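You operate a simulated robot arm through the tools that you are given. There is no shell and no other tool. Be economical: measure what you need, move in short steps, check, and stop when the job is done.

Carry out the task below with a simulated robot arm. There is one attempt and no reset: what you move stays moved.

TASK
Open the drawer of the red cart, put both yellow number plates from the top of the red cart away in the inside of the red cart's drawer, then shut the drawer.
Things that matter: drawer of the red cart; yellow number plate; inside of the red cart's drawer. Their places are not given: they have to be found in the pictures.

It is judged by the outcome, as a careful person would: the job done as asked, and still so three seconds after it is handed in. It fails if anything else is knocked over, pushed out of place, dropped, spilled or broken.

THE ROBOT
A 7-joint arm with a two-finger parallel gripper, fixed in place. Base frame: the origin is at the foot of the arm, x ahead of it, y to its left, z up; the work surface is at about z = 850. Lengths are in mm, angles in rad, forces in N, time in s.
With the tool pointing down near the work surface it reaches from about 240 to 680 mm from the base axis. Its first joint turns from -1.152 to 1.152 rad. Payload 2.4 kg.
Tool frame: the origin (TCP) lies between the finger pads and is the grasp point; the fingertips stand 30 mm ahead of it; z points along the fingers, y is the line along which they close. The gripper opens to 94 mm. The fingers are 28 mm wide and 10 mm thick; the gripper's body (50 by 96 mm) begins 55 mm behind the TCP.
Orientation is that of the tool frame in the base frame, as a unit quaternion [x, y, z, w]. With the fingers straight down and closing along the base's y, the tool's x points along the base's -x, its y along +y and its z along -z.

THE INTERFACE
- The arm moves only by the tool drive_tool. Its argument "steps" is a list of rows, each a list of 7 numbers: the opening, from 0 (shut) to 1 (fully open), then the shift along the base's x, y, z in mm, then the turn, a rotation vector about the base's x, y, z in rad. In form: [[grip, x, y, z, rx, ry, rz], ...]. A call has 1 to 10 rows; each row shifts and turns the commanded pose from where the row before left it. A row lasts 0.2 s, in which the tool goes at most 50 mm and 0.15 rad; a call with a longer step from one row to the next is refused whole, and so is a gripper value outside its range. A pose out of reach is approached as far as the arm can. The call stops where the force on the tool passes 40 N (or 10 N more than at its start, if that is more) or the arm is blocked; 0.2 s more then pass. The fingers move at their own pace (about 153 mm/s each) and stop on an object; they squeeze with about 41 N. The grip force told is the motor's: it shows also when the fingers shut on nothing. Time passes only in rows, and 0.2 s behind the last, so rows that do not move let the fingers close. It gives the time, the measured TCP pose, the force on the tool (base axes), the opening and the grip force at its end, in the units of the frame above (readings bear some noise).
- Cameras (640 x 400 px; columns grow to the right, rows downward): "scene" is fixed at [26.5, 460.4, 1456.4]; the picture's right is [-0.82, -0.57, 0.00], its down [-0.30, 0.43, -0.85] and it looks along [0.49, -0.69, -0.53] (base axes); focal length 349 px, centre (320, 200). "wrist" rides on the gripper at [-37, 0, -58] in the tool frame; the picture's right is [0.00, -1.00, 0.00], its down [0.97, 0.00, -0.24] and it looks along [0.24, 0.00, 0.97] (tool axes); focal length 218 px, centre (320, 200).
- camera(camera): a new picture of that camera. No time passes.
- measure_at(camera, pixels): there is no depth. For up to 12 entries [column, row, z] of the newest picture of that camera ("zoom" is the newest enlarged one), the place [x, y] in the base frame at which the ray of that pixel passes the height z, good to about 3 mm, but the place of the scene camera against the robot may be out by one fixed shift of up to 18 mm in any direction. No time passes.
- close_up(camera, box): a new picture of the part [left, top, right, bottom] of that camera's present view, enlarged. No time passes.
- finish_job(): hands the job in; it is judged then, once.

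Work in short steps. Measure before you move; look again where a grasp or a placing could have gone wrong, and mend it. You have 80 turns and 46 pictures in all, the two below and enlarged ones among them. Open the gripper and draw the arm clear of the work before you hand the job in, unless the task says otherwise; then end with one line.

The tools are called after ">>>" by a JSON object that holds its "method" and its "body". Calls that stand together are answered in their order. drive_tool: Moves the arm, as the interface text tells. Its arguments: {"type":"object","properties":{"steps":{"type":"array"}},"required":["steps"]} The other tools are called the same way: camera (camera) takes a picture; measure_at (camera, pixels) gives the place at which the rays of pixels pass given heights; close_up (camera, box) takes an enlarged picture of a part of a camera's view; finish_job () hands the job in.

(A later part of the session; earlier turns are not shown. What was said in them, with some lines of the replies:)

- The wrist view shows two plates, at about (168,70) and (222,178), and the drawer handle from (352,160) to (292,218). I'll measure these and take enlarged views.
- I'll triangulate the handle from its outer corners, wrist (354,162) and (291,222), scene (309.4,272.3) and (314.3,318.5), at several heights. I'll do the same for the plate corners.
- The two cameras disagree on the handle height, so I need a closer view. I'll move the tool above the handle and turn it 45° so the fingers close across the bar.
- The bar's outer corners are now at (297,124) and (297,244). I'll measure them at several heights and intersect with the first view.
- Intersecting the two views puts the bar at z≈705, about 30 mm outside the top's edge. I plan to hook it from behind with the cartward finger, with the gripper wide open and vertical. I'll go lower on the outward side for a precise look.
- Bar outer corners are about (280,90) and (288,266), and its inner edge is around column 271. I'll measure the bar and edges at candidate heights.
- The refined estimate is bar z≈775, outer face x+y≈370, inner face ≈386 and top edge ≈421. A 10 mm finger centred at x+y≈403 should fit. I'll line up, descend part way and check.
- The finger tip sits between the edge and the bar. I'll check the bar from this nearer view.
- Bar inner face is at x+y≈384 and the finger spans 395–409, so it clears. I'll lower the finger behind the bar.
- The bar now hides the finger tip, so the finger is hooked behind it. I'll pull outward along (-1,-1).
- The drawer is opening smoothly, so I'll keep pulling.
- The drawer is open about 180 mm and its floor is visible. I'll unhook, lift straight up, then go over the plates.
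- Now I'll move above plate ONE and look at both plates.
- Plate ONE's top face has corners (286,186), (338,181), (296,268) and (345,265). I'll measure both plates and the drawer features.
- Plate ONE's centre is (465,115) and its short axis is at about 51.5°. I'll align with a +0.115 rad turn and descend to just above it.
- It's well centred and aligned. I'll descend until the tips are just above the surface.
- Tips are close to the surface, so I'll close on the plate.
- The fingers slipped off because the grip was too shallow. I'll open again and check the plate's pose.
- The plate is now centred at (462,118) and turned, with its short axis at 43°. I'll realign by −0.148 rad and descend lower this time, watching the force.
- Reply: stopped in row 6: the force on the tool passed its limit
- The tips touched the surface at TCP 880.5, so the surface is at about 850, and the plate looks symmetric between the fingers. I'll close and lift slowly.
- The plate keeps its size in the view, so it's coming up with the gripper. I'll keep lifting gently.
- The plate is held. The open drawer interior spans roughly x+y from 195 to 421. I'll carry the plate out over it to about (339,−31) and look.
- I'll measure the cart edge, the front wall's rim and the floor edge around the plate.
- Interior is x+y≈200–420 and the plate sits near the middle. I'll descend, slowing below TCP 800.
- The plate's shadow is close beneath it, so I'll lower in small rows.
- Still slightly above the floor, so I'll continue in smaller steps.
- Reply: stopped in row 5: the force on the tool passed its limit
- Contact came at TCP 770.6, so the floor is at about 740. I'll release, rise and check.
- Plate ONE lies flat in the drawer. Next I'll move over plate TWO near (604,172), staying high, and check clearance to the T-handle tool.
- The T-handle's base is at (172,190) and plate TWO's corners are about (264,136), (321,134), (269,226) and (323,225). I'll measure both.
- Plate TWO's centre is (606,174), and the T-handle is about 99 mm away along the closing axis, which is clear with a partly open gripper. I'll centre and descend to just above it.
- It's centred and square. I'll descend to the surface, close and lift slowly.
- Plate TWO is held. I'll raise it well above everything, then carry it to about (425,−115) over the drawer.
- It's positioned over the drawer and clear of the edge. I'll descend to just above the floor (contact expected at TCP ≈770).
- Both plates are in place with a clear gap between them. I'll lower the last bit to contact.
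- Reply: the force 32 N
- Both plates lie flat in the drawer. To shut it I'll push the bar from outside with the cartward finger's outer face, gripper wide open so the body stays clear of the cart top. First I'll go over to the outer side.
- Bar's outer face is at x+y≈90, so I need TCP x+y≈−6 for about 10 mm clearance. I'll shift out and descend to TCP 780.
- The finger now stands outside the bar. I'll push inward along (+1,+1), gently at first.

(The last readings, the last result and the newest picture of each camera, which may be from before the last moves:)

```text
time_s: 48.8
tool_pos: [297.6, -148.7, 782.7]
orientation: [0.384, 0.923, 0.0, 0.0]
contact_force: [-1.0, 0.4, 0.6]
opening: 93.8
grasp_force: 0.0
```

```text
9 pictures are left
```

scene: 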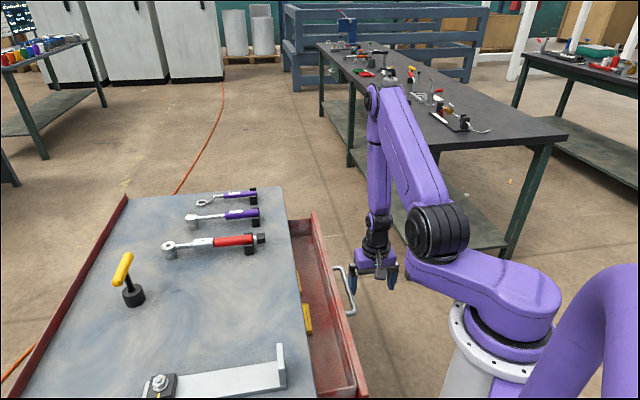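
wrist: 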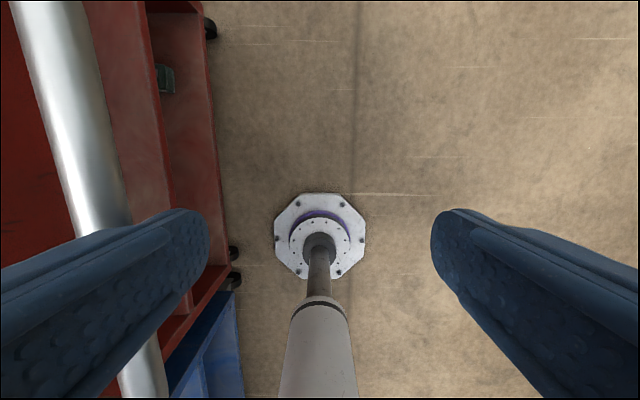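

The drawer is closing with the plates inside. I'll continue, slower near the end.

>>> {"method": "drive_tool", "body": {"steps": [[1, 10, 10, 0, 0, 0, 0], [1, 10, 10, 0, 0, 0, 0], [1, 10, 10, 0, 0, 0, 0], [1, 10, 10, 0, 0, 0, 0], [1, 8, 8, 0, 0, 0, 0], [1, 6, 6, 0, 0, 0, 0], [1, 4, 4, 0, 0, 0, 0], [1, 3, 3, 0, 0, 0, 0], [1, 0, 0, 0, 0, 0, 0]]}}

>>> {"method": "camera", "body": {"camera": "scene"}}

```text
time_s: 50.8
tool_pos: [359.0, -88.3, 782.1]
orientation: [0.383, 0.924, 0.001, 0.0]
contact_force: [-0.5, -1.2, 0.8]
opening: 93.4
grasp_force: 0.1
```

```text
8 pictures are left
```

scene: 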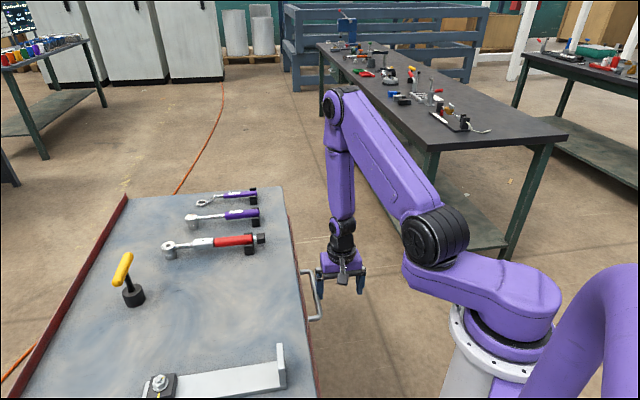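

A strip of drawer about 15 mm wide still shows. I'll push on in small steps until it stops.

>>> {"method": "drive_tool", "body": {"steps": [[1, 3, 3, 0, 0, 0, 0], [1, 3, 3, 0, 0, 0, 0], [1, 2, 2, 0, 0, 0, 0], [1, 2, 2, 0, 0, 0, 0], [1, 2, 2, 0, 0, 0, 0], [1, 2, 2, 0, 0, 0, 0], [1, 2, 2, 0, 0, 0, 0], [1, 0, 0, 0, 0, 0, 0]]}}

>>> {"method": "camera", "body": {"camera": "scene"}}

```text
time_s: 52.6
tool_pos: [373.3, -74.5, 781.7]
orientation: [0.386, 0.923, 0.0, -0.001]
contact_force: [-20.5, -27.6, -4.2]
opening: 74.8
grasp_force: 0.1
```

```text
7 pictures are left
```

scene: 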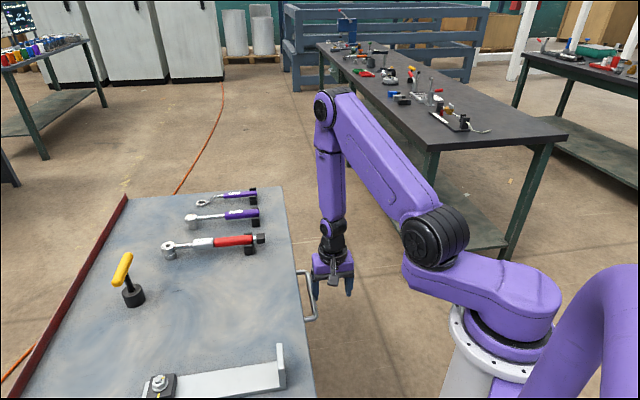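

The force is about 34 N and the finger is yielding, so the drawer is against its stop. I'll back off outward, rise and check.

>>> {"method": "drive_tool", "body": {"steps": [[1, -5, -5, 0, 0, 0, 0], [1, -10, -10, 0, 0, 0, 0], [1, -10, -10, 0, 0, 0, 0], [1, -10, -10, 0, 0, 0, 0], [1, 0, 0, 30, 0, 0, 0], [1, 0, 0, 45, 0, 0, 0], [1, 0, 0, 45, 0, 0, 0], [1, 0, 0, 45, 0, 0, 0], [1, 0, 0, 40, 0, 0, 0], [1, 0, 0, 0, 0, 0, 0]]}}

>>> {"method": "camera", "body": {"camera": "wrist"}}

>>> {"method": "close_up", "body": {"camera": "scene", "box": [100, 180, 340, 400]}}

```text
time_s: 54.8
tool_pos: [340.4, -108.8, 986.5]
orientation: [0.384, 0.923, 0.0, 0.001]
contact_force: [0.6, 0.0, 0.2]
opening: 94.1
grasp_force: 0.0
```

```text
6 pictures are left
```

wrist: 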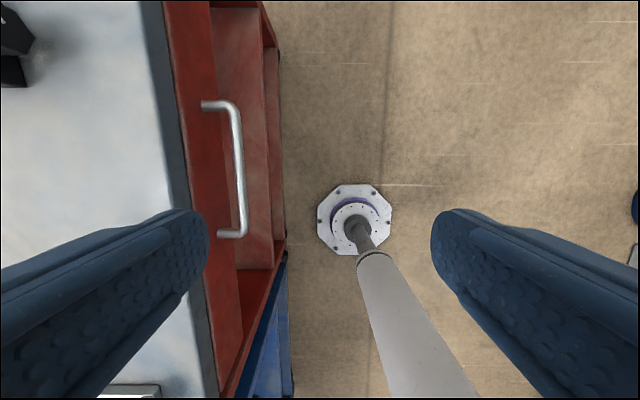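

```text
1.82 times, centred on (220, 290) of scene
```

zoom: 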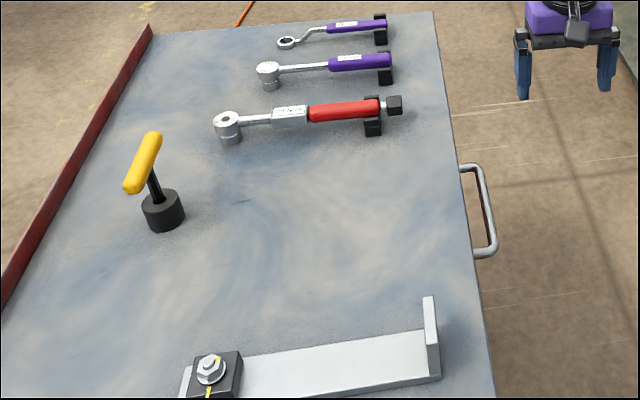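

The handle is in exactly the same pixels as at the start, at (483,168) and (492,252) in the enlarged view. The drawer is shut, nothing else has moved, and the arm is clear with the gripper open, so I'm handing in.

>>> {"method": "finish_job", "body": {}}

```text
The job is handed in.
```

Both yellow number plates are lying flat in the red cart's drawer, and the drawer is shut. Nothing else on the cart moved; my first grip on plate LINE ONE slipped and turned it slightly on the cart top, but the second grip held.
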